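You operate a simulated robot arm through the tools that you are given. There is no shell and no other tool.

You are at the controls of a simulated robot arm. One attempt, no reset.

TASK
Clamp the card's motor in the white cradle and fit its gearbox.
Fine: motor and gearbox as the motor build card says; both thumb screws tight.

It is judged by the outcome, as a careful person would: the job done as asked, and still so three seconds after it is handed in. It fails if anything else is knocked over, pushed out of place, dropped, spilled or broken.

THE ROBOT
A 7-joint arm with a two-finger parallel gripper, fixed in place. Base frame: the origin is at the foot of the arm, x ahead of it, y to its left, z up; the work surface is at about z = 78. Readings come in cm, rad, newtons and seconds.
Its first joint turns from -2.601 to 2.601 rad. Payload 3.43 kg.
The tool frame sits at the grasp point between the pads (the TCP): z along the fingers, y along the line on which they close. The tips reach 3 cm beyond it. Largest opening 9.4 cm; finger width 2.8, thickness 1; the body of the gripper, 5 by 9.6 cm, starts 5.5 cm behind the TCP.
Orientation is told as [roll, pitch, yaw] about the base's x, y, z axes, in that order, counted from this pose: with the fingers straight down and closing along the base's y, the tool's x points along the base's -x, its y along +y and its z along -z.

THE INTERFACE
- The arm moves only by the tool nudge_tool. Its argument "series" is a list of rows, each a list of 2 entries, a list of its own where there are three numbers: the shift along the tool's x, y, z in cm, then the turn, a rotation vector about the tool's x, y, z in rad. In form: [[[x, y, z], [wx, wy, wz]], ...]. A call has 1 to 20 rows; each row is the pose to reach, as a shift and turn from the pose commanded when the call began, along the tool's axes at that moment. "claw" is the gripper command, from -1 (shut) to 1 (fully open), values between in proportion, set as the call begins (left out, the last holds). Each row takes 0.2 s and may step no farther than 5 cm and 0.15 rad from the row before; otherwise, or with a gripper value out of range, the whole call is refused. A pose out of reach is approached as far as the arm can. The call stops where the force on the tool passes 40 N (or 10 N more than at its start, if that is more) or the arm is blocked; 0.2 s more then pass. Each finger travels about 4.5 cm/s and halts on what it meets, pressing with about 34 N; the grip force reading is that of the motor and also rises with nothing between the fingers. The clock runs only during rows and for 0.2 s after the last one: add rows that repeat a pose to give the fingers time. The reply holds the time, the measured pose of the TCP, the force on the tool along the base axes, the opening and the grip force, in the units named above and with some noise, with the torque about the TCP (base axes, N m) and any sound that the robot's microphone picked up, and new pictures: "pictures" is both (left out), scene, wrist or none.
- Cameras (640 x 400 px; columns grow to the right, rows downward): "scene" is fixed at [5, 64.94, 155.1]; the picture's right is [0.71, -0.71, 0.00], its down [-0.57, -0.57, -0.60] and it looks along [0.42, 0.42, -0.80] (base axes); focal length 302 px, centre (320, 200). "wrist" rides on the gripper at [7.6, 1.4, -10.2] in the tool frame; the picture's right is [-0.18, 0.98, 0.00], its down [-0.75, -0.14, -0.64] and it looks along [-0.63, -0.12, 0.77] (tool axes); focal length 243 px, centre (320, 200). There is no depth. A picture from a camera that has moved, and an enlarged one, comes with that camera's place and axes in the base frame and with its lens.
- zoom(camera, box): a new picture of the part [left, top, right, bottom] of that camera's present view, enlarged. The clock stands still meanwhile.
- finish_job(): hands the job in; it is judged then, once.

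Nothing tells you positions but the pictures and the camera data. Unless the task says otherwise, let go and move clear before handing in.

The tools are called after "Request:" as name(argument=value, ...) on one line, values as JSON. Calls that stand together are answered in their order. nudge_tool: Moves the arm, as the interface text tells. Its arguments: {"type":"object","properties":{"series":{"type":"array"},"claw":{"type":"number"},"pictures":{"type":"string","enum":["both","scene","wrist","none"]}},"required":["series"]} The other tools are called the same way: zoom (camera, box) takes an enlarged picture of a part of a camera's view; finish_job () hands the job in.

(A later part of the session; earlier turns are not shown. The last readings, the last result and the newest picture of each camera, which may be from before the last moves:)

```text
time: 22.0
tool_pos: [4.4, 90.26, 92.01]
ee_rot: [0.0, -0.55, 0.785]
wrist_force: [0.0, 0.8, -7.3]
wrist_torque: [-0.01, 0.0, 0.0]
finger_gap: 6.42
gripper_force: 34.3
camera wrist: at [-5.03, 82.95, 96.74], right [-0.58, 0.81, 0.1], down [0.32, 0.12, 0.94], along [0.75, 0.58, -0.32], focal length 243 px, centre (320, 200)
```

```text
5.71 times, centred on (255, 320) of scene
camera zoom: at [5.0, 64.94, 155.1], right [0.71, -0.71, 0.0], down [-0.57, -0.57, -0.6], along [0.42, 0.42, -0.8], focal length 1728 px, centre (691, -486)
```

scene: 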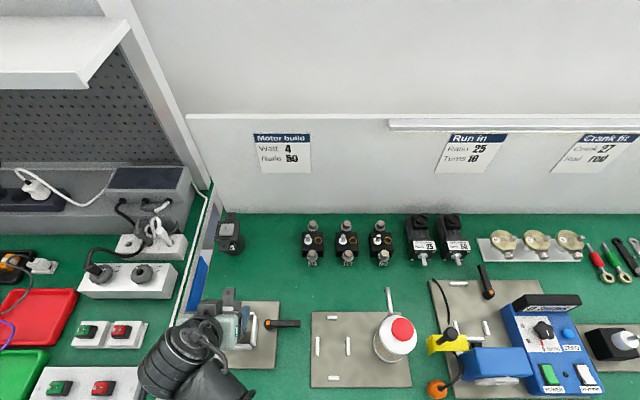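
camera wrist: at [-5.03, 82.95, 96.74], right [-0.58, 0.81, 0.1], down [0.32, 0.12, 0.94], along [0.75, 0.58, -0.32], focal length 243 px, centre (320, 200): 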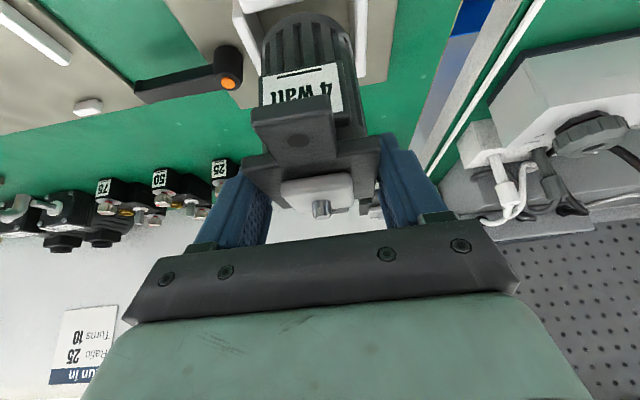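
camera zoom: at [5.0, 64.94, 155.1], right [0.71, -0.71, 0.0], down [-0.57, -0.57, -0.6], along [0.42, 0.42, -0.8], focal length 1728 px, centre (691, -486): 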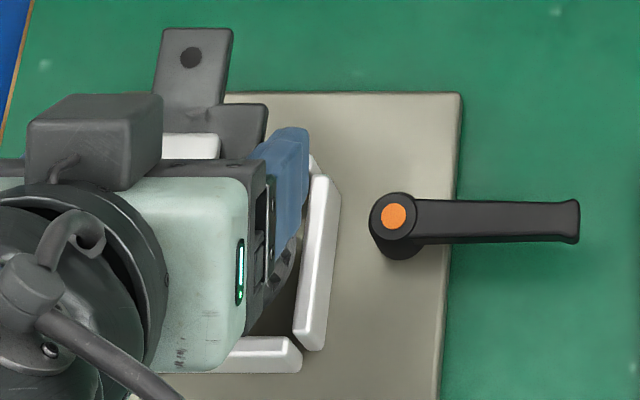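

Motor and cradle are now aligned within about 0.1 cm by both cameras. I'll lower slowly into the cradle, watching the force.

Request:
nudge_tool(series=[[[0.16, 0.05, 0.25], [0, 0, 0]], [[0.32, 0.05, 0.5], [0, 0, 0]], [[0.48, 0.05, 0.75], [0, 0, 0]], [[0.65, 0.05, 1.0], [0, 0, 0]], [[0.83, 0.05, 1.25], [0, 0, 0]], [[0.83, 0.05, 1.25], [0, 0, 0]]], pictures="wrist")

Request:
zoom(camera="wrist", box=[220, 0, 380, 100])

```text
time: 23.4
tool_pos: [4.2, 90.42, 90.37]
ee_rot: [-0.003, -0.552, 0.786]
wrist_force: [9.5, 9.7, -0.6]
wrist_torque: [0.72, -0.68, 0.01]
finger_gap: 6.41
gripper_force: 34.0
camera wrist: at [-5.1, 83.0, 95.23], right [-0.58, 0.81, 0.1], down [0.32, 0.12, 0.94], along [0.75, 0.58, -0.32], focal length 243 px, centre (320, 200)
```

wrist: 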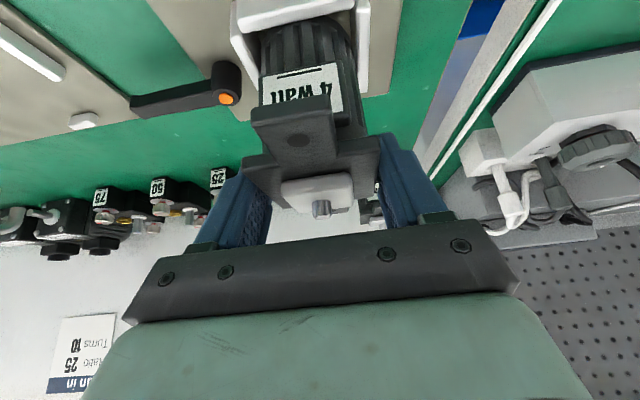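

```text
4.00 times, centred on (300, 50) of wrist
camera zoom: at [-5.1, 83.0, 95.23], right [-0.58, 0.81, 0.1], down [0.32, 0.12, 0.94], along [0.75, 0.58, -0.32], focal length 970 px, centre (400, 800)
```

zoom: 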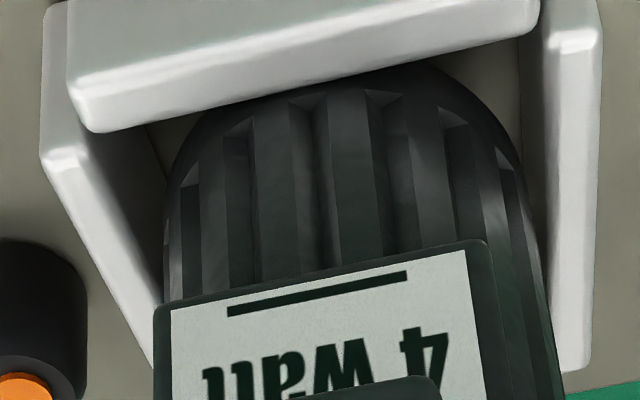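

The motor is inside the walls but pressing against the front wall (≈14 N in +v). I'll shift slightly in +v to relieve it.

Request:
nudge_tool(series=[[[-0.085, 0, 0.05], [0, 0, 0]], [[-0.17, 0, 0.105], [0, 0, 0]], [[-0.17, 0, 0.105], [0, 0, 0]]], pictures="none")

```text
time: 24.2
tool_pos: [4.29, 90.42, 90.34]
ee_rot: [0.0, -0.545, 0.785]
wrist_force: [0.7, 1.6, -7.6]
wrist_torque: [0.15, -0.05, -0.02]
finger_gap: 6.4
gripper_force: 34.3
```

Relieved. I'll continue down with a touch more +v.

Request:
nudge_tool(series=[[[0.07, 0, 0.25], [0, 0, 0]], [[0.23, 0, 0.52], [0, 0, 0]], [[0.4, 0, 0.8], [0, 0, 0]], [[0.56, 0, 1.06], [0, 0, 0]], [[0.56, 0, 1.06], [0, 0, 0]]], pictures="none")

```text
time: 25.4
tool_pos: [4.32, 90.6, 89.21]
ee_rot: [-0.001, -0.552, 0.784]
wrist_force: [0.9, 0.4, -7.0]
wrist_torque: [0.01, -0.01, 0.0]
finger_gap: 6.42
gripper_force: 34.1
```

Free of contact. Lowering further until it seats on the plate.

Request:
nudge_tool(series=[[[0.1, 0, 0.17], [0, 0, 0]], [[0.21, 0, 0.34], [0, 0, 0]], [[0.31, 0, 0.51], [0, 0, 0]], [[0.31, 0, 0.51], [0, 0, 0]]], pictures="none")

Request:
nudge_tool(series=[[[0.1, 0, 0.17], [0, 0, 0]], [[0.1, 0, 0.17], [0, 0, 0]]], pictures="none")

```text
time: 26.4
tool_pos: [4.44, 90.43, 88.66]
ee_rot: [0.001, -0.549, 0.785]
wrist_force: [0.0, -0.6, -7.3]
wrist_torque: [-0.02, -0.02, 0.0]
finger_gap: 6.42
gripper_force: 34.2
```

```text
time: 27.0
tool_pos: [4.26, 90.5, 88.6]
ee_rot: [0.0, -0.551, 0.785]
wrist_force: [-0.4, 0.5, 1.9]
wrist_torque: [-0.2, -0.04, -0.05]
finger_gap: 6.4
gripper_force: 34.2
```

It has seated on the plate. Releasing now.

Request:
nudge_tool(series=[[[0, 0, 0], [0, 0, 0]], [[0, 0, 0], [0, 0, 0]], [[0, 0, 0], [0, 0, 0]]], claw=0.6)

Request:
zoom(camera="wrist", box=[200, 0, 440, 220])

```text
time: 27.8
tool_pos: [4.47, 90.45, 88.45]
ee_rot: [-0.001, -0.551, 0.785]
wrist_force: [1.0, 0.9, 0.6]
wrist_torque: [0.02, -0.02, -0.01]
finger_gap: 7.53
gripper_force: 0.2
camera wrist: at [-4.94, 83.07, 93.21], right [-0.58, 0.81, 0.1], down [0.32, 0.12, 0.94], along [0.75, 0.58, -0.32], focal length 243 px, centre (320, 200)
```

scene: 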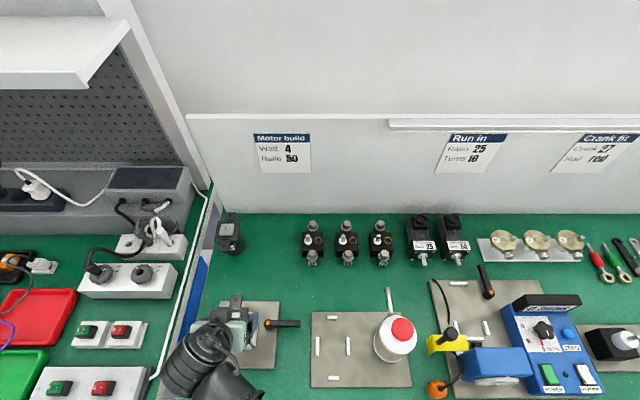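
wrist: 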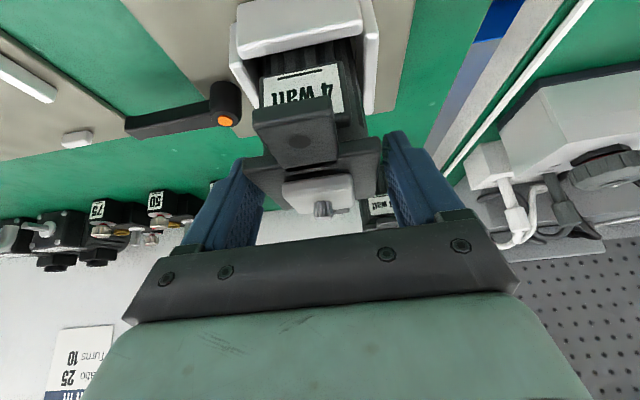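

```text
1.82 times, centred on (320, 110) of wrist
camera zoom: at [-4.94, 83.07, 93.21], right [-0.58, 0.81, 0.1], down [0.32, 0.12, 0.94], along [0.75, 0.58, -0.32], focal length 441 px, centre (320, 364)
```

zoom: 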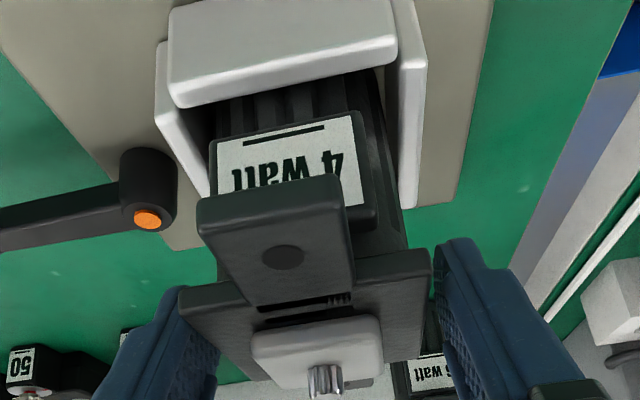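

The 4 W motor sits in the cradle, label forward. I'll back off along the tool axis and inspect.

Request:
nudge_tool(series=[[[0, 0, -2], [0, 0, 0]], [[0, 0, -5], [0, 0, 0]], [[0, 0, -9], [0, 0, 0]], [[0, 0, -13], [0, 0.1, 0]], [[0, 0, -16], [0, 0.2, 0]], [[0, 0, -16], [0, 0.2, 0]]])

Request:
zoom(camera="scene", box=[190, 270, 310, 370])

```text
time: 29.2
tool_pos: [-1.14, 84.33, 102.03]
ee_rot: [0.001, -0.348, 0.786]
wrist_force: [-0.2, -0.1, -0.2]
wrist_torque: [0.01, -0.03, -0.02]
finger_gap: 7.5
gripper_force: 0.1
camera wrist: at [-9.72, 77.76, 109.12], right [-0.57, 0.82, 0.06], down [0.45, 0.25, 0.86], along [0.69, 0.52, -0.51], focal length 243 px, centre (320, 200)
```

scene: 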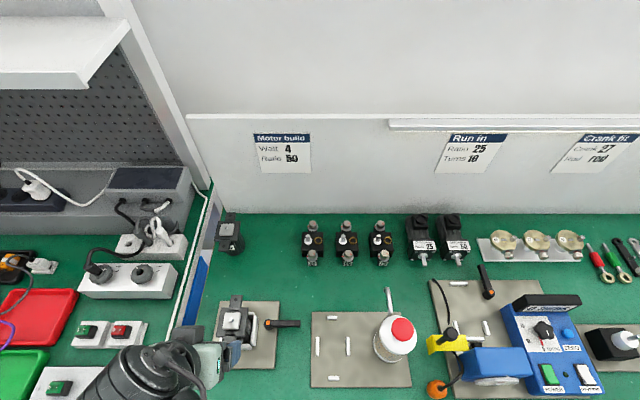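
wrist: 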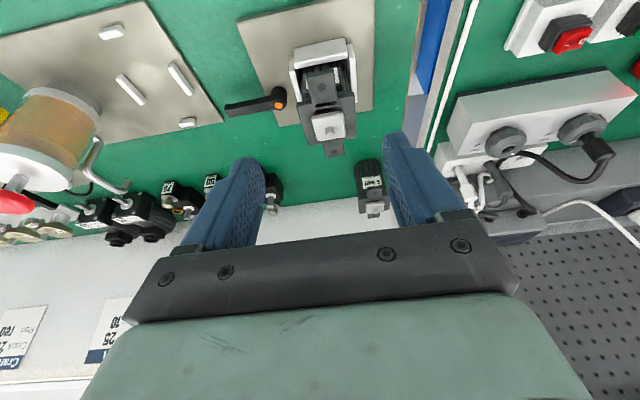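

```text
4.00 times, centred on (250, 320) of scene
camera zoom: at [5.0, 64.94, 155.1], right [0.71, -0.71, 0.0], down [-0.57, -0.57, -0.6], along [0.42, 0.42, -0.8], focal length 1210 px, centre (600, -280)
```

zoom: 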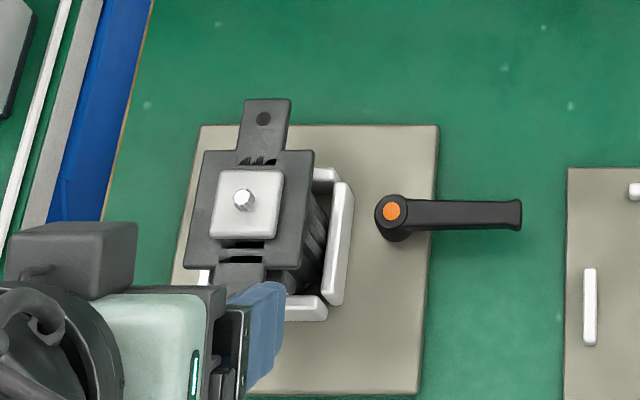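

The motor is seated upright. Now a closer look at the clamp lever to see its shape and which way it should turn.

Request:
zoom(camera="wrist", box=[210, 10, 380, 160])

Request:
zoom(camera="scene", box=[250, 305, 310, 345])

Request:
zoom(camera="scene", box=[430, 250, 510, 330])

```text
2.67 times, centred on (295, 85) of wrist
camera zoom: at [-9.72, 77.76, 109.12], right [-0.57, 0.82, 0.06], down [0.45, 0.25, 0.86], along [0.69, 0.52, -0.51], focal length 647 px, centre (387, 507)
```

zoom: 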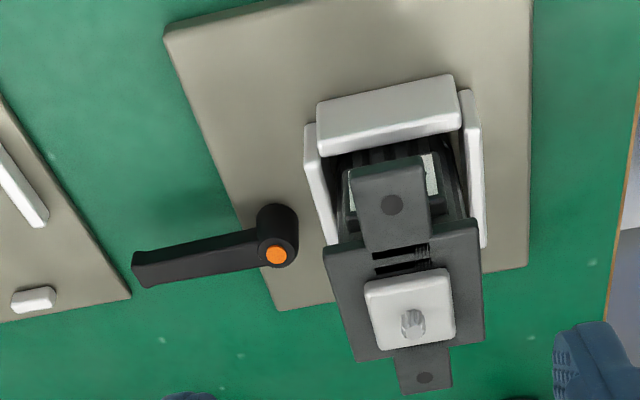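

```text
10.00 times, centred on (280, 325) of scene
camera zoom: at [5.0, 64.94, 155.1], right [0.71, -0.71, 0.0], down [-0.57, -0.57, -0.6], along [0.42, 0.42, -0.8], focal length 3025 px, centre (720, -1050)
```

zoom: 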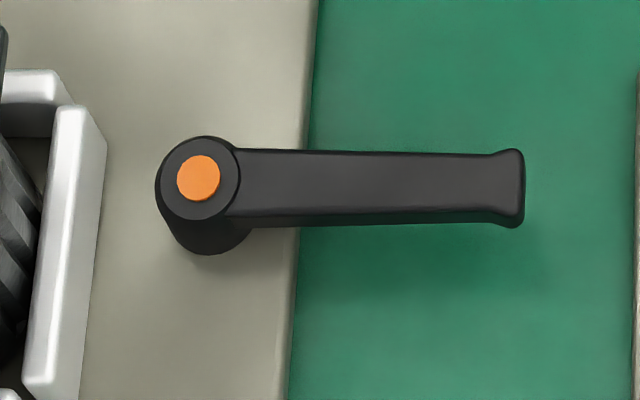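

```text
5.00 times, centred on (470, 290) of scene
camera zoom: at [5.0, 64.94, 155.1], right [0.71, -0.71, 0.0], down [-0.57, -0.57, -0.6], along [0.42, 0.42, -0.8], focal length 1512 px, centre (-430, -250)
```

zoom: 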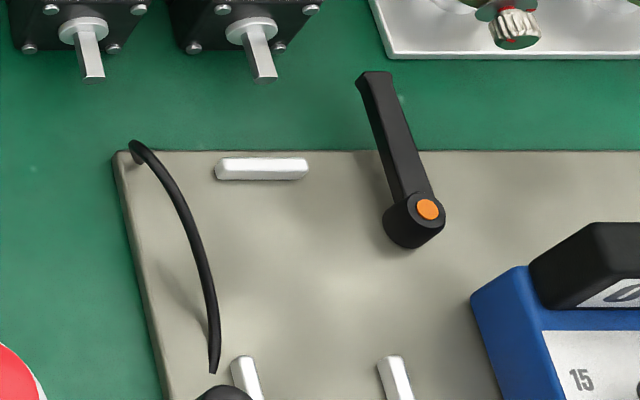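

The lever pivots at about u=-54.5, v=68.7, points to +u, and its arm is at z≈81–82. I'll bring the closed fingers, tool vertical, down behind it (the far side) so I can swing it clockwise.

Request:
nudge_tool(series=[[[-1.93, -2.28, 2.19], [0, 0.07, 0]], [[-3.86, -4.56, 4.38], [0, 0.139, 0]], [[-5.78, -6.84, 6.56], [0, 0.209, 0]], [[-7.71, -9.12, 8.75], [0, 0.278, 0]], [[-9.64, -11.4, 10.94], [0, 0.348, 0]], [[-9.64, -11.4, 10.94], [0, 0.348, 0]]], claw=-1)

```text
time: 30.6
tool_pos: [15.79, 85.72, 95.09]
ee_rot: [0.0, 0.0, 0.785]
wrist_force: [0.4, -0.1, -0.2]
wrist_torque: [-0.01, 0.03, 0.01]
finger_gap: 0.04
gripper_force: 32.5
camera wrist: at [9.39, 81.22, 105.38], right [-0.56, 0.83, 0.0], down [0.63, 0.43, 0.64], along [0.53, 0.36, -0.77], focal length 243 px, centre (320, 200)
```

scene: 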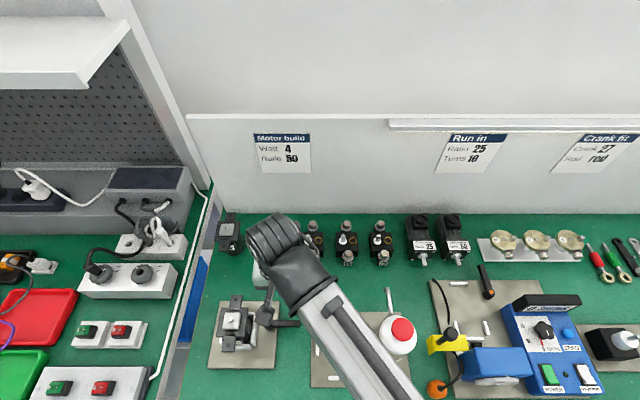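
wrist: 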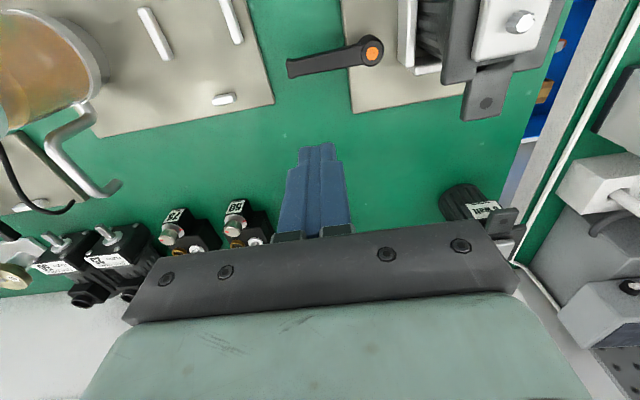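

Positioned behind the lever's outer half. Descending so the fingertips are just below the arm's level, clear of the bench.

Request:
nudge_tool(series=[[[0, 0, 3], [0, 0, 0]], [[0, 0, 6], [0, 0, 0]], [[0, 0, 9], [0, 0, 0]], [[0, 0, 11], [0, 0, 0]], [[0, 0, 12.2], [0, 0, 0]], [[0, 0, 12.2], [0, 0, 0]]])

Request:
zoom(camera="wrist", box=[220, 50, 460, 250])

```text
time: 32.0
tool_pos: [15.71, 85.65, 82.97]
ee_rot: [0.0, -0.002, 0.788]
wrist_force: [-0.3, -0.3, 1.1]
wrist_torque: [-0.05, 0.04, 0.0]
finger_gap: 0.0
gripper_force: 33.1
camera wrist: at [9.36, 81.17, 93.2], right [-0.56, 0.83, 0.0], down [0.63, 0.43, 0.64], along [0.53, 0.36, -0.77], focal length 243 px, centre (320, 200)
```

scene: 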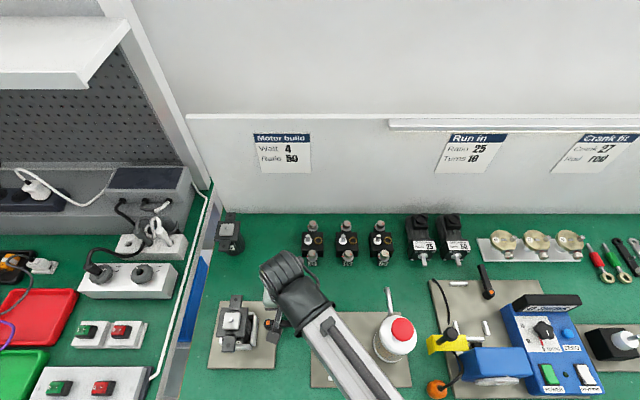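
wrist: 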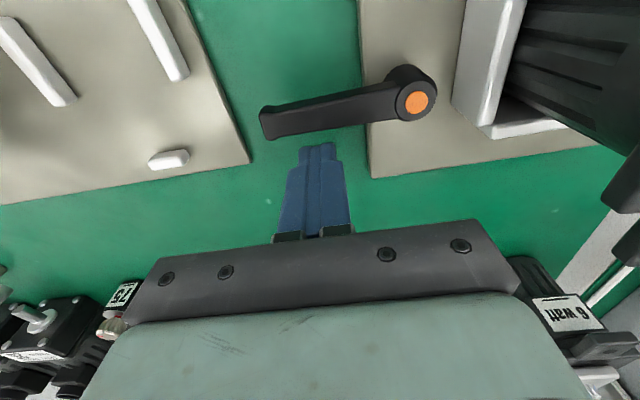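

```text
2.00 times, centred on (340, 150) of wrist
camera zoom: at [9.36, 81.17, 93.2], right [-0.56, 0.83, 0.0], down [0.63, 0.43, 0.64], along [0.53, 0.36, -0.77], focal length 485 px, centre (280, 300)
```

zoom: 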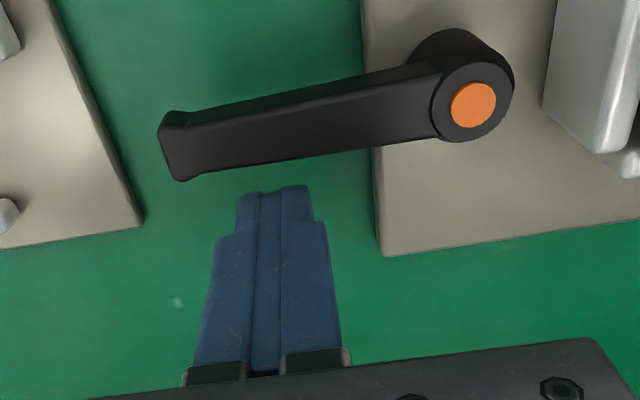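

The fingers are beside the lever arm. I'll push toward −v (clockwise seen from above) a little and see how it responds.

Request:
nudge_tool(series=[[[0.5, 0, 0], [0, 0, 0]], [[0.9, -0.1, 0], [0, 0, 0]], [[1.3, -0.2, 0], [0, 0, 0]], [[1.7, -0.3, 0], [0, 0, 0]], [[2.03, -0.39, 0], [0, 0, 0]], [[2.03, -0.39, 0], [0, 0, 0]]], pictures="wrist")

```text
time: 33.4
tool_pos: [14.44, 83.9, 82.99]
ee_rot: [0.001, -0.003, 0.786]
wrist_force: [0.5, -0.1, 0.5]
wrist_torque: [-0.02, 0.03, -0.03]
finger_gap: 0.01
gripper_force: 33.4
camera wrist: at [8.06, 79.45, 93.2], right [-0.56, 0.83, 0.0], down [0.63, 0.43, 0.64], along [0.53, 0.36, -0.77], focal length 243 px, centre (320, 200)
```

wrist: 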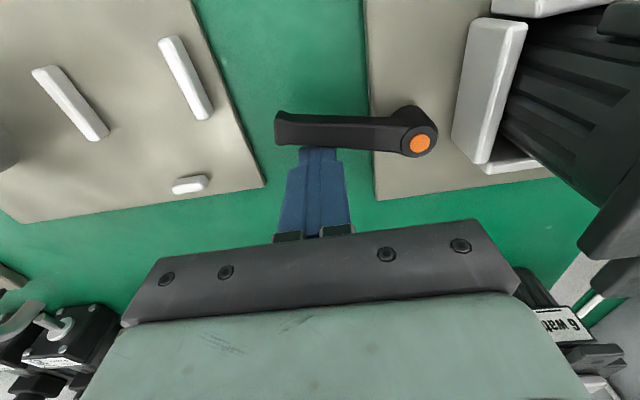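

The lever swings freely clockwise. I'll keep following the arc.

Request:
nudge_tool(series=[[[0.7, -0.05, 0], [0, 0, 0]], [[1.35, -0.11, 0], [0, 0, 0]], [[2.05, 0.04, 0], [0, 0, 0]], [[2.78, 0.2, 0], [0, 0, 0]], [[3.45, 0.55, 0], [0, 0, 0]], [[4.14, 0.97, 0], [0, 0, 0]], [[4.14, 0.97, 0], [0, 0, 0]]], pictures="wrist")

```text
time: 35.0
tool_pos: [10.86, 81.6, 82.96]
ee_rot: [0.0, -0.002, 0.786]
wrist_force: [0.3, -0.2, 1.0]
wrist_torque: [0.01, -0.02, -0.04]
finger_gap: 0.0
gripper_force: 32.9
camera wrist: at [4.48, 77.26, 93.17], right [-0.56, 0.83, 0.0], down [0.63, 0.43, 0.64], along [0.53, 0.36, -0.77], focal length 243 px, centre (320, 200)
```

wrist: 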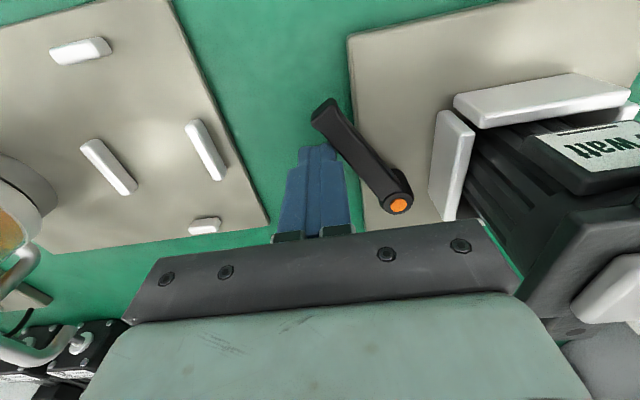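

Still free. Continuing to about 90°.

Request:
nudge_tool(series=[[[0.55, 0.6, 0], [0, 0, 0]], [[1.1, 1.21, 0], [0, 0, 0]], [[1.45, 1.98, 0], [0, 0, 0]], [[1.8, 2.76, 0], [0, 0, 0]], [[1.8, 2.76, 0], [0, 0, 0]]], pictures="wrist")

```text
time: 36.0
tool_pos: [8.76, 82.02, 82.91]
ee_rot: [-0.017, -0.01, 0.78]
wrist_force: [14.0, -5.9, 0.3]
wrist_torque: [-0.07, -0.17, 0.11]
finger_gap: 0.0
gripper_force: 33.0
stopped in row 4: the force on the tool passed its limit at 46 N (the readings are from after the stop); the commanded pose is now the measured one
camera wrist: at [2.11, 77.65, 93.06], right [-0.56, 0.83, -0.01], down [0.62, 0.43, 0.65], along [0.54, 0.36, -0.76], focal length 243 px, centre (320, 200)
```

wrist: 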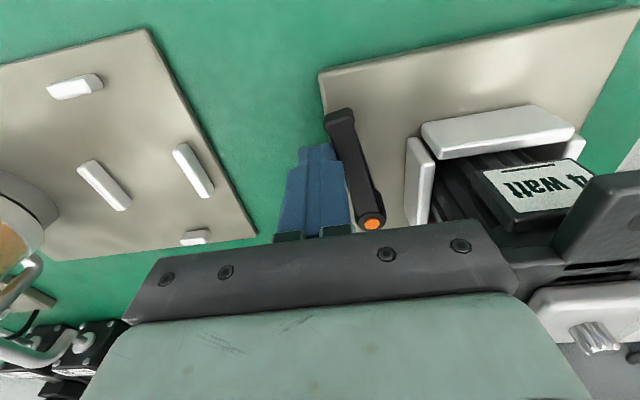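

The lever reached a firm stop at roughly 80–85°. I'll back the fingers off and check whether it stays there.

Request:
nudge_tool(series=[[[0, -0.8, 0], [0, 0, 0]], [[0, -2.0, 0], [0, 0, 0]], [[0, -2.0, -3], [0, 0, 0]], [[0, -2.0, -7], [0, 0, 0]], [[0, -2.0, -11], [0, 0, 0]], [[0, -2.0, -11], [0, 0, 0]]])

Request:
zoom(camera="wrist", box=[240, 0, 560, 200])

Request:
zoom(camera="scene", box=[200, 285, 300, 375])

```text
time: 37.4
tool_pos: [9.81, 80.44, 93.9]
ee_rot: [-0.013, -0.008, 0.78]
wrist_force: [-0.4, -0.3, 0.2]
wrist_torque: [0.0, -0.01, -0.01]
finger_gap: 0.0
gripper_force: 32.9
camera wrist: at [3.33, 76.08, 104.09], right [-0.56, 0.83, -0.01], down [0.63, 0.43, 0.65], along [0.54, 0.36, -0.76], focal length 243 px, centre (320, 200)
```

scene: 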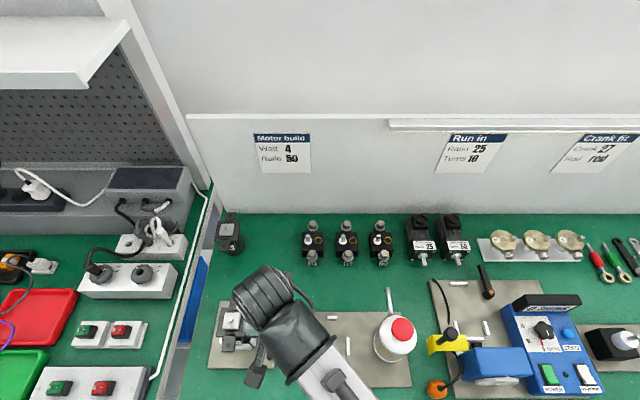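
wrist: 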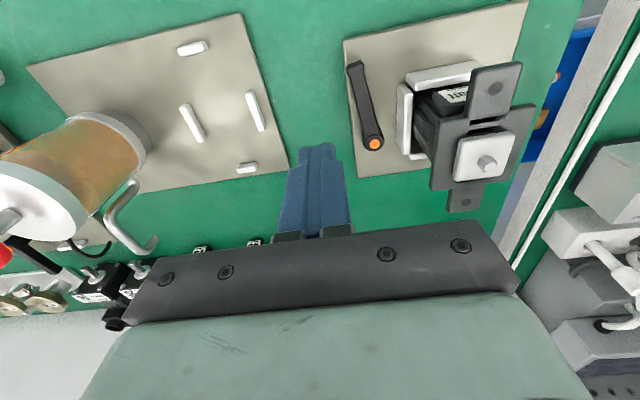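

```text
2.00 times, centred on (400, 100) of wrist
camera zoom: at [3.33, 76.08, 104.09], right [-0.56, 0.83, -0.01], down [0.63, 0.43, 0.65], along [0.54, 0.36, -0.76], focal length 485 px, centre (160, 400)
```

zoom: 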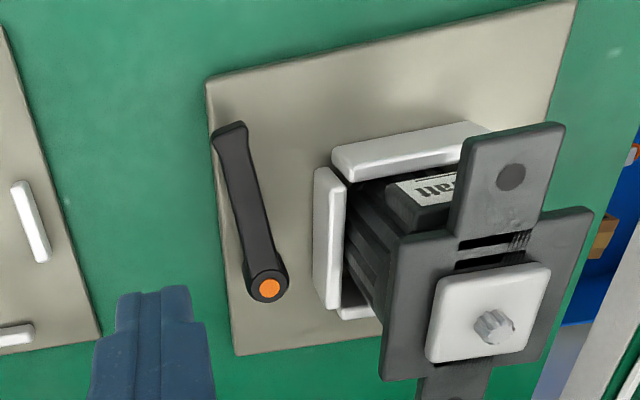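

```text
4.44 times, centred on (250, 330) of scene
camera zoom: at [5.0, 64.94, 155.1], right [0.71, -0.71, 0.0], down [-0.57, -0.57, -0.6], along [0.42, 0.42, -0.8], focal length 1344 px, centre (631, -378)
```

zoom: 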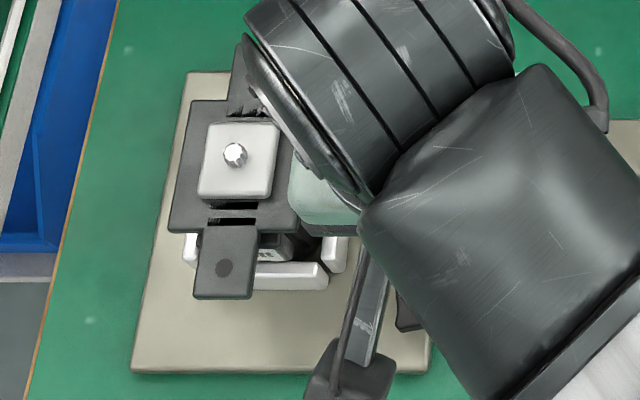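

The lever stays at about 80° clockwise. To make sure that is really its end stop and not just my force limit, I'll push once more near its tip, with more leverage.

Request:
nudge_tool(series=[[[0.6, 0, 3], [-0.013, 0.008, -0.005]], [[1.2, 0, 6], [-0.013, 0.008, -0.005]], [[1.2, 0, 9], [-0.013, 0.008, -0.005]], [[1.2, 0, 10.9], [-0.013, 0.008, -0.005]], [[1.2, 0.6, 10.9], [-0.013, 0.008, -0.005]], [[1.2, 1.0, 10.9], [-0.013, 0.008, -0.005]], [[1.2, 1.3, 10.9], [-0.013, 0.008, -0.005]], [[1.2, 1.3, 10.9], [-0.013, 0.008, -0.005]]], pictures="wrist")

```text
time: 39.2
tool_pos: [8.04, 80.77, 82.86]
ee_rot: [0.001, -0.001, 0.785]
wrist_force: [0.1, 0.2, 0.4]
wrist_torque: [0.01, 0.01, -0.01]
finger_gap: 0.01
gripper_force: 32.9
camera wrist: at [1.74, 76.28, 93.15], right [-0.57, 0.82, 0.0], down [0.63, 0.43, 0.64], along [0.53, 0.36, -0.77], focal length 243 px, centre (320, 200)
```

wrist: 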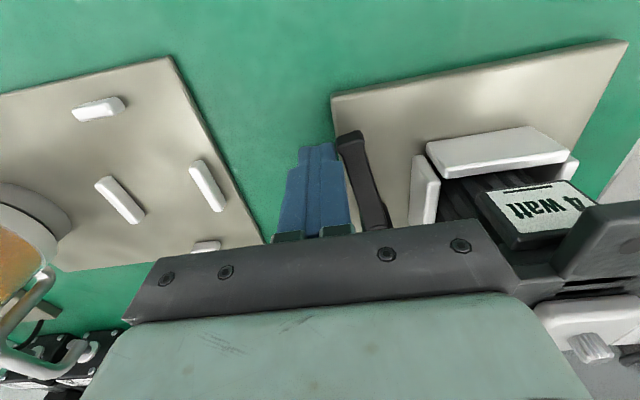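

Fingers are next to the lever tip. Pushing gently in small steps.

Request:
nudge_tool(series=[[[0, 0.15, 0], [0, 0, 0]], [[0, 0.3, 0], [0, 0, 0]], [[0, 0.4, 0], [0, 0, 0]], [[0, 0.4, 0], [0, 0, 0]]], pictures="none")

Request:
nudge_tool(series=[[[0, 0.15, 0], [0, 0, 0]], [[0, 0.3, 0], [0, 0, 0]], [[0, 0.3, 0], [0, 0, 0]]], pictures="none")

```text
time: 40.2
tool_pos: [7.89, 80.97, 82.94]
ee_rot: [-0.003, -0.001, 0.786]
wrist_force: [13.2, -13.0, -2.3]
wrist_torque: [-0.22, -0.31, 0.22]
finger_gap: 0.0
gripper_force: 33.2
```

```text
time: 41.0
tool_pos: [7.86, 80.93, 82.88]
ee_rot: [-0.005, 0.003, 0.784]
wrist_force: [24.1, -28.0, -8.4]
wrist_torque: [-0.32, -0.48, 0.47]
finger_gap: 0.0
gripper_force: 32.9
```

The force rises to 37 N with no further movement, so the lever is at its stop: the motor is clamped. I'll back off, rise, and then study gearbox 50.

Request:
nudge_tool(series=[[[0, -0.8, 0], [0, 0, 0]], [[0, -2.0, 0], [0, 0, 0]], [[0, -2.5, -3], [0, 0, 0]], [[0, -3.0, -7], [0, 0, 0]], [[0, -4.0, -11], [0, 0, 0]], [[0, -6.0, -15], [0, 0, 0]], [[0, -9, -18], [0, 0, 0]], [[0, -13, -20], [0, 0, 0]], [[0, -17, -21], [0, 0, 0]], [[0, -17, -21], [0, 0, 0]]], claw=0.6)

Request:
zoom(camera="scene", box=[200, 285, 300, 375])

Request:
zoom(camera="scene", box=[325, 215, 370, 270])

```text
time: 43.2
tool_pos: [19.65, 69.17, 103.84]
ee_rot: [0.001, 0.0, 0.786]
wrist_force: [0.4, 0.2, -0.4]
wrist_torque: [-0.03, 0.0, 0.02]
finger_gap: 7.5
gripper_force: 0.2
camera wrist: at [13.3, 64.76, 114.1], right [-0.57, 0.82, 0.0], down [0.63, 0.43, 0.64], along [0.53, 0.36, -0.77], focal length 243 px, centre (320, 200)
```

scene: 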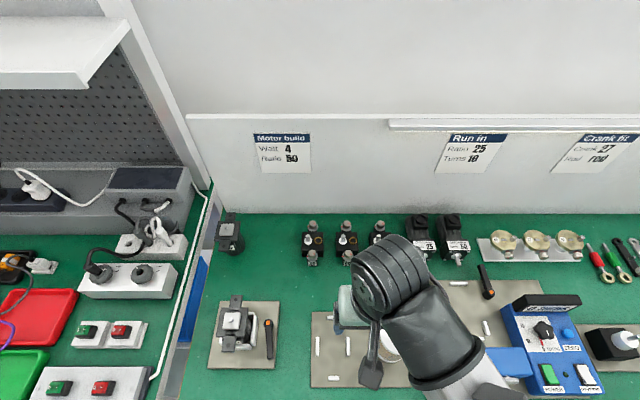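
wrist: 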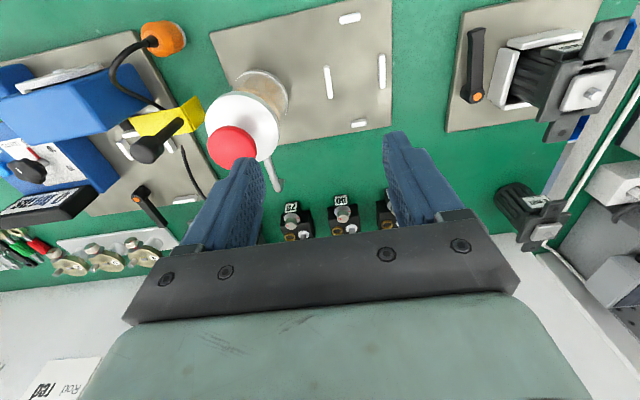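

```text
4.44 times, centred on (250, 330) of scene
camera zoom: at [5.0, 64.94, 155.1], right [0.71, -0.71, 0.0], down [-0.57, -0.57, -0.6], along [0.42, 0.42, -0.8], focal length 1344 px, centre (631, -378)
```

zoom: 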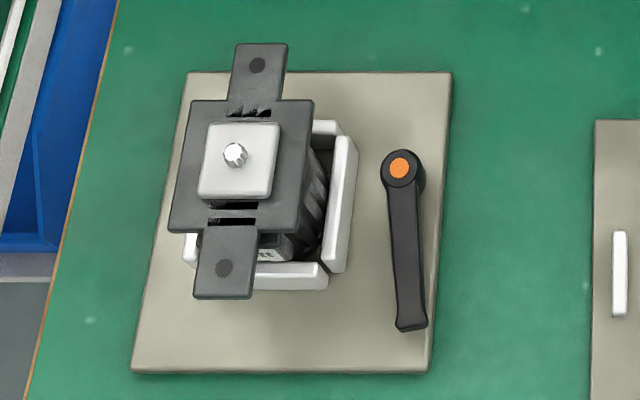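

```text
7.27 times, centred on (348, 242) of scene
camera zoom: at [5.0, 64.94, 155.1], right [0.71, -0.71, 0.0], down [-0.57, -0.57, -0.6], along [0.42, 0.42, -0.8], focal length 2200 px, centre (120, -109)
```

zoom: 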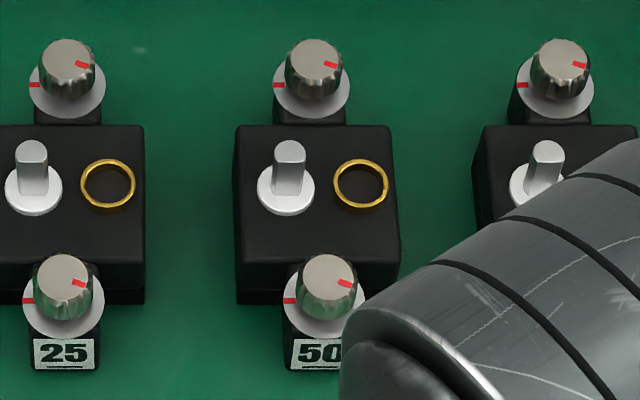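

Motor clamped with the lever swung to its stop. Gearbox 50 is estimated at u=-35.0, v=90.45, body top z≈81.5, about 5.9 cm wide. I'll move above it with the tool vertical and the fingers open.

Request:
nudge_tool(series=[[[-3.5, 0, 0], [0, 0, 0]], [[-7, 0, 0], [0, 0, 0]], [[-10.5, 0, 0], [0, 0, 0]], [[-14, 0, 1], [0, 0, 0]], [[-17.5, 0, 2], [0, 0, 0]], [[-21, 0, 3], [0, 0, 0]], [[-24.5, 0, 4.5], [0, 0, 0]], [[-27.5, 0, 6], [0, 0, 0]], [[-27.5, 0, 6], [0, 0, 0]]])

Request:
zoom(camera="wrist", box=[180, 0, 460, 230])

```text
time: 45.2
tool_pos: [39.09, 88.54, 98.12]
ee_rot: [0.002, 0.0, 0.785]
wrist_force: [-0.4, 0.4, 0.3]
wrist_torque: [-0.01, 0.0, 0.02]
finger_gap: 7.52
gripper_force: 0.1
camera wrist: at [32.81, 84.15, 108.37], right [-0.57, 0.82, 0.0], down [0.63, 0.43, 0.64], along [0.53, 0.36, -0.77], focal length 243 px, centre (320, 200)
```

scene: 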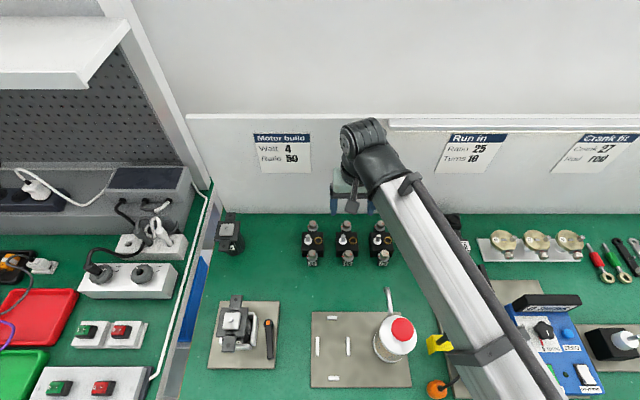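
wrist: 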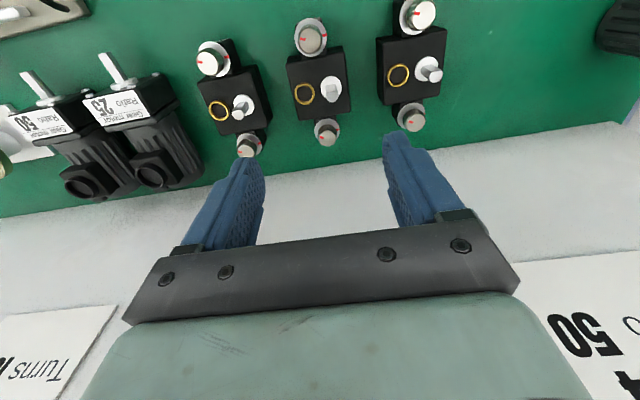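

```text
1.74 times, centred on (320, 115) of wrist
camera zoom: at [32.81, 84.15, 108.37], right [-0.57, 0.82, 0.0], down [0.63, 0.43, 0.64], along [0.53, 0.36, -0.77], focal length 422 px, centre (320, 348)
```

zoom: 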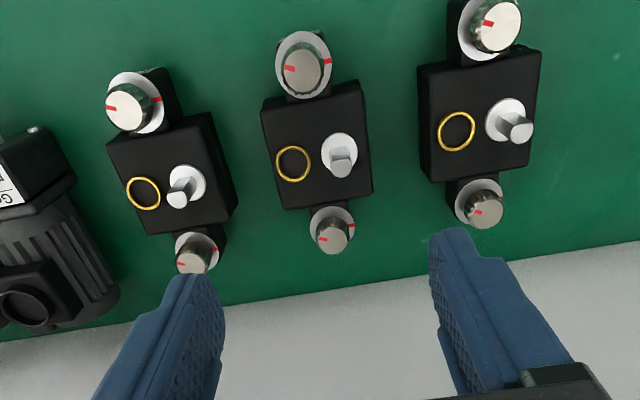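

Directly above the middle gearbox (50), aligned in u. I'll descend partway and check again.

Request:
nudge_tool(series=[[[0.1, 0, 3.5], [0, 0, 0]], [[0.25, 0, 7], [0, 0, 0]], [[0.25, 0, 9.5], [0, 0, 0]], [[0.25, 0, 11], [0, 0, 0]], [[0.25, 0, 11], [0, 0, 0]]], pictures="wrist")

Request:
zoom(camera="wrist", box=[180, 0, 460, 230])

```text
time: 46.4
tool_pos: [38.96, 88.51, 86.84]
ee_rot: [0.003, 0.001, 0.784]
wrist_force: [-0.2, 0.8, -0.3]
wrist_torque: [0.0, -0.01, -0.04]
finger_gap: 7.52
gripper_force: 0.1
camera wrist: at [32.63, 84.08, 97.26], right [-0.57, 0.82, 0.0], down [0.63, 0.43, 0.64], along [0.53, 0.36, -0.77], focal length 243 px, centre (320, 200)
```

wrist: 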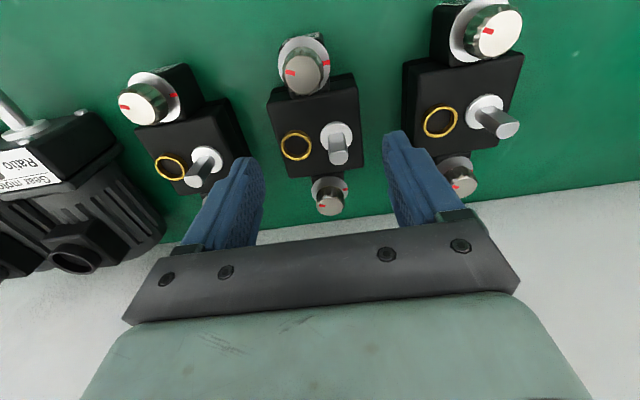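

```text
1.74 times, centred on (320, 115) of wrist
camera zoom: at [32.63, 84.08, 97.26], right [-0.57, 0.82, 0.0], down [0.63, 0.43, 0.64], along [0.53, 0.36, -0.77], focal length 422 px, centre (320, 348)
```

zoom: 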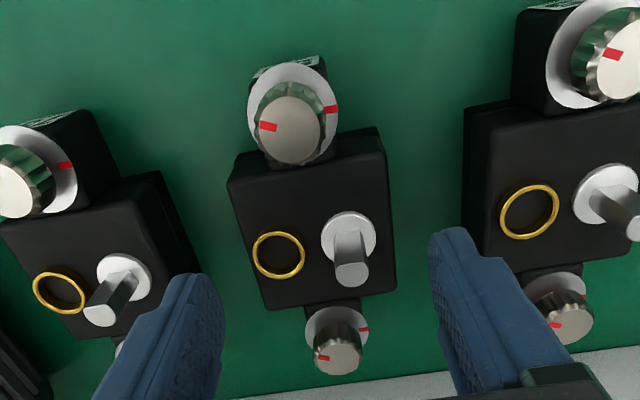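

The gearbox is well centred between the fingers. Descending to grip height with a slight correction.

Request:
nudge_tool(series=[[[0.15, -0.1, 1.5], [0, 0, 0]], [[0.15, -0.1, 3.0], [0, 0, 0]], [[0.15, -0.1, 4.2], [0, 0, 0]], [[0.15, -0.1, 4.9], [0, 0, 0]], [[0.15, -0.1, 4.9], [0, 0, 0]]], pictures="wrist")

```text
time: 47.6
tool_pos: [38.95, 88.31, 82.13]
ee_rot: [0.003, 0.0, 0.787]
wrist_force: [0.1, 0.9, 0.6]
wrist_torque: [0.01, 0.02, 0.01]
finger_gap: 7.53
gripper_force: 0.1
camera wrist: at [32.5, 83.91, 92.36], right [-0.57, 0.82, 0.0], down [0.63, 0.43, 0.64], along [0.53, 0.36, -0.77], focal length 243 px, centre (320, 200)
```

wrist: 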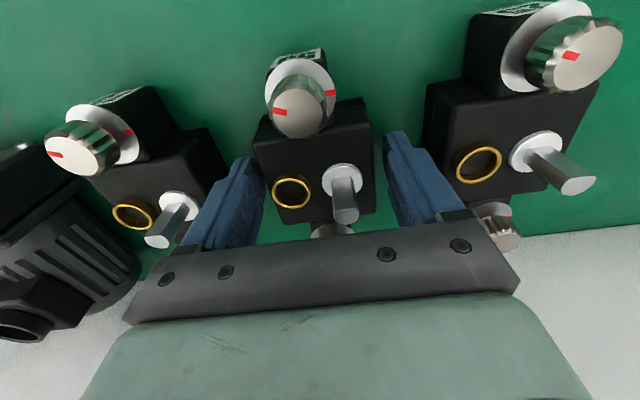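

In position around the gearbox body. Closing the gripper.

Request:
nudge_tool(series=[[[0, 0, 0], [0, 0, 0]], [[0, 0, 0], [0, 0, 0]], [[0, 0, 0], [0, 0, 0]], [[0, 0, 0], [0, 0, 0]]], claw=-1, pictures="wrist")

Request:
zoom(camera="wrist", box=[220, 30, 420, 240])

```text
time: 48.6
tool_pos: [38.78, 88.37, 82.01]
ee_rot: [0.002, 0.0, 0.786]
wrist_force: [-0.4, 0.0, -0.2]
wrist_torque: [0.08, -0.08, -0.04]
finger_gap: 6.0
gripper_force: 34.5
camera wrist: at [32.5, 83.91, 92.37], right [-0.57, 0.82, 0.0], down [0.63, 0.43, 0.64], along [0.53, 0.36, -0.77], focal length 243 px, centre (320, 200)
```

wrist: 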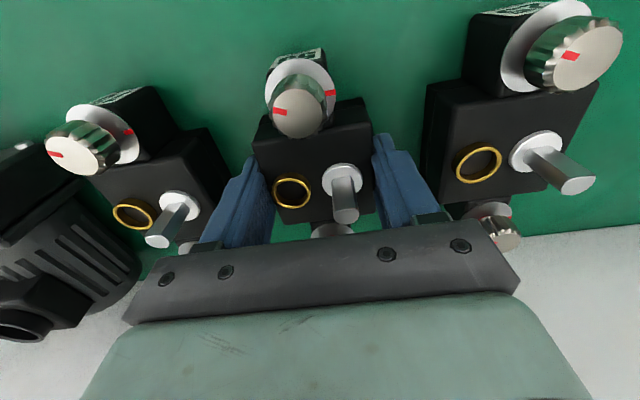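

```text
1.90 times, centred on (320, 135) of wrist
camera zoom: at [32.5, 83.91, 92.37], right [-0.57, 0.82, 0.0], down [0.63, 0.43, 0.64], along [0.53, 0.36, -0.77], focal length 462 px, centre (320, 324)
```

zoom: 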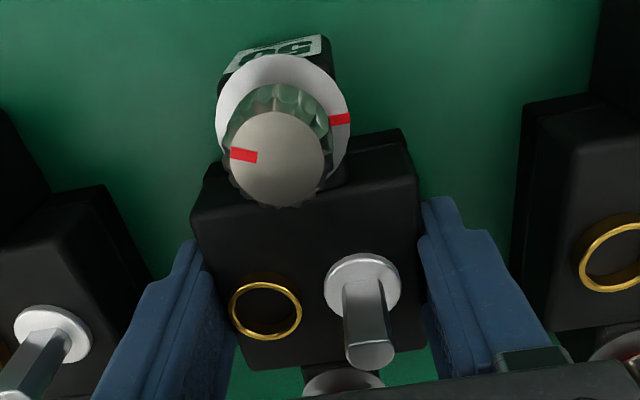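

Gripped at 6.0 cm. Lifting slowly and checking for slip.

Request:
nudge_tool(series=[[[0, 0, -0.2], [0, 0, 0]], [[0, 0, -0.5], [0, 0, 0]], [[0, 0, -1.0], [0, 0, 0]], [[0, 0, -1.5], [0, 0, 0]], [[0, 0, -2.0], [0, 0, 0]], [[0, 0, -2.0], [0, 0, 0]]], pictures="wrist")

```text
time: 50.0
tool_pos: [38.84, 88.18, 83.93]
ee_rot: [0.003, 0.0, 0.785]
wrist_force: [0.1, 0.5, -4.3]
wrist_torque: [0.0, -0.04, 0.01]
finger_gap: 5.96
gripper_force: 34.1
camera wrist: at [32.53, 83.85, 94.27], right [-0.57, 0.82, 0.0], down [0.63, 0.43, 0.64], along [0.53, 0.36, -0.77], focal length 243 px, centre (320, 200)
```

wrist: 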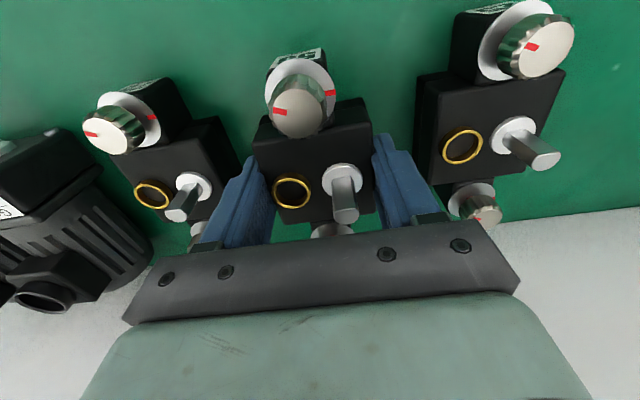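

Held securely (4.3 N). Lifting on to a safe height.

Request:
nudge_tool(series=[[[0, 0, -0.8], [0, 0, 0]], [[0, 0, -2], [0, 0, 0]], [[0, 0, -3.5], [0, 0, 0]], [[0, 0, -5], [0, 0, 0]], [[0, 0, -6.5], [0, 0, 0]], [[0, 0, -8], [0, 0, 0]], [[0, 0, -9.5], [0, 0, 0]], [[0, 0, -11], [0, 0, 0]], [[0, 0, -12.2], [0, 0, 0]], [[0, 0, -13], [0, 0, 0]], [[0, 0, -13], [0, 0, 0]]], pictures="none")

```text
time: 52.4
tool_pos: [38.84, 88.23, 97.04]
ee_rot: [0.002, -0.001, 0.786]
wrist_force: [0.6, 0.0, -3.8]
wrist_torque: [0.03, 0.04, 0.0]
finger_gap: 5.98
gripper_force: 33.7
```

Now carrying the gearbox over to above the motor.

Request:
nudge_tool(series=[[[0.65, 0.76, 0], [0, 0, 0]], [[1.95, 2.28, 0], [0, 0, 0]], [[3.58, 4.17, 0], [0, 0, 0]], [[5.21, 6.07, 0], [0, 0, 0]], [[6.84, 7.97, 0], [0, 0, 0]], [[8.46, 9.87, 0], [0, 0, 0]], [[10.09, 11.76, 0], [0, 0, 0]], [[11.72, 13.66, 0], [0, 0, 0]], [[13.35, 15.56, 0], [0, 0, 0]], [[14.97, 17.46, 0], [0, 0, 0]], [[16.6, 19.35, 0], [0, 0, 0]], [[18.23, 21.25, 0], [0, 0, 0]], [[19.86, 23.15, 0], [0, 0, 0]], [[21.16, 24.67, 0], [0, 0, 0]], [[22.0, 25.65, 0], [0, 0, 0]], [[22.4, 26.1, 0], [0, 0, 0]], [[22.4, 26.1, 0], [0, 0, 0]]])

Request:
zoom(camera="wrist", box=[200, 0, 440, 240])

Request:
zoom(camera="scene", box=[190, 240, 310, 370])

```text
time: 56.0
tool_pos: [4.4, 90.79, 97.11]
ee_rot: [0.001, -0.002, 0.787]
wrist_force: [-0.1, 0.7, -3.8]
wrist_torque: [0.0, 0.01, 0.0]
finger_gap: 5.97
gripper_force: 33.8
camera wrist: at [-1.84, 86.4, 107.34], right [-0.57, 0.82, 0.0], down [0.63, 0.43, 0.64], along [0.53, 0.36, -0.77], focal length 243 px, centre (320, 200)
```

scene: 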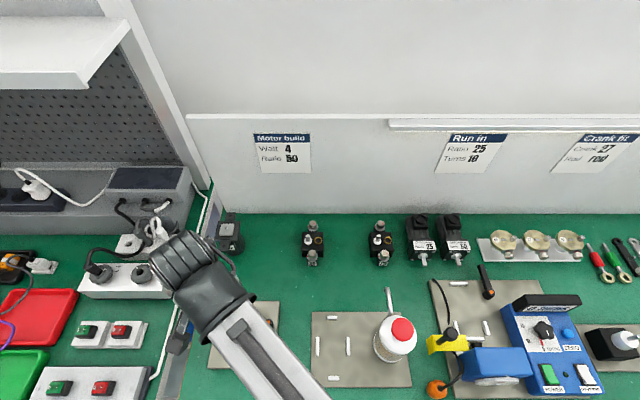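
wrist: 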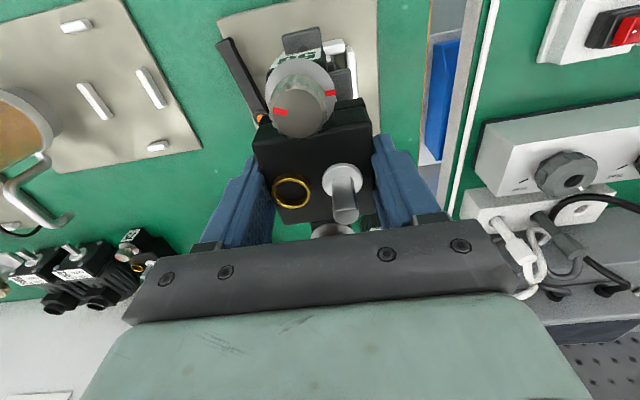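

```text
1.67 times, centred on (320, 120) of wrist
camera zoom: at [-1.84, 86.4, 107.34], right [-0.57, 0.82, 0.0], down [0.63, 0.43, 0.64], along [0.53, 0.36, -0.77], focal length 404 px, centre (320, 333)
```

zoom: 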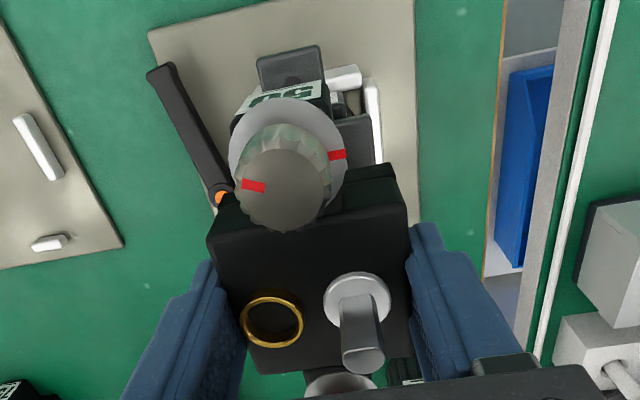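

```text
3.08 times, centred on (250, 305) of scene
camera zoom: at [5.0, 64.94, 155.1], right [0.71, -0.71, 0.0], down [-0.57, -0.57, -0.6], along [0.42, 0.42, -0.8], focal length 931 px, centre (535, -123)
```

zoom: 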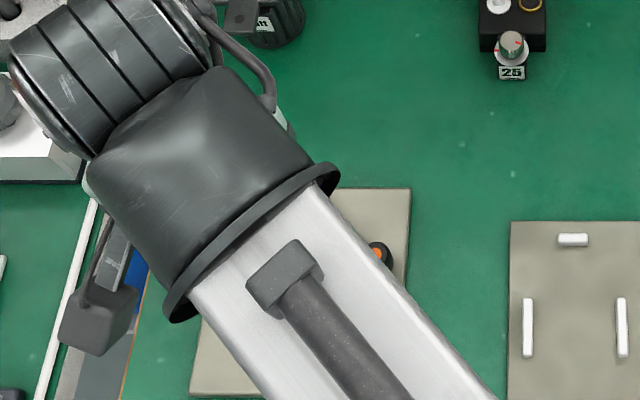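

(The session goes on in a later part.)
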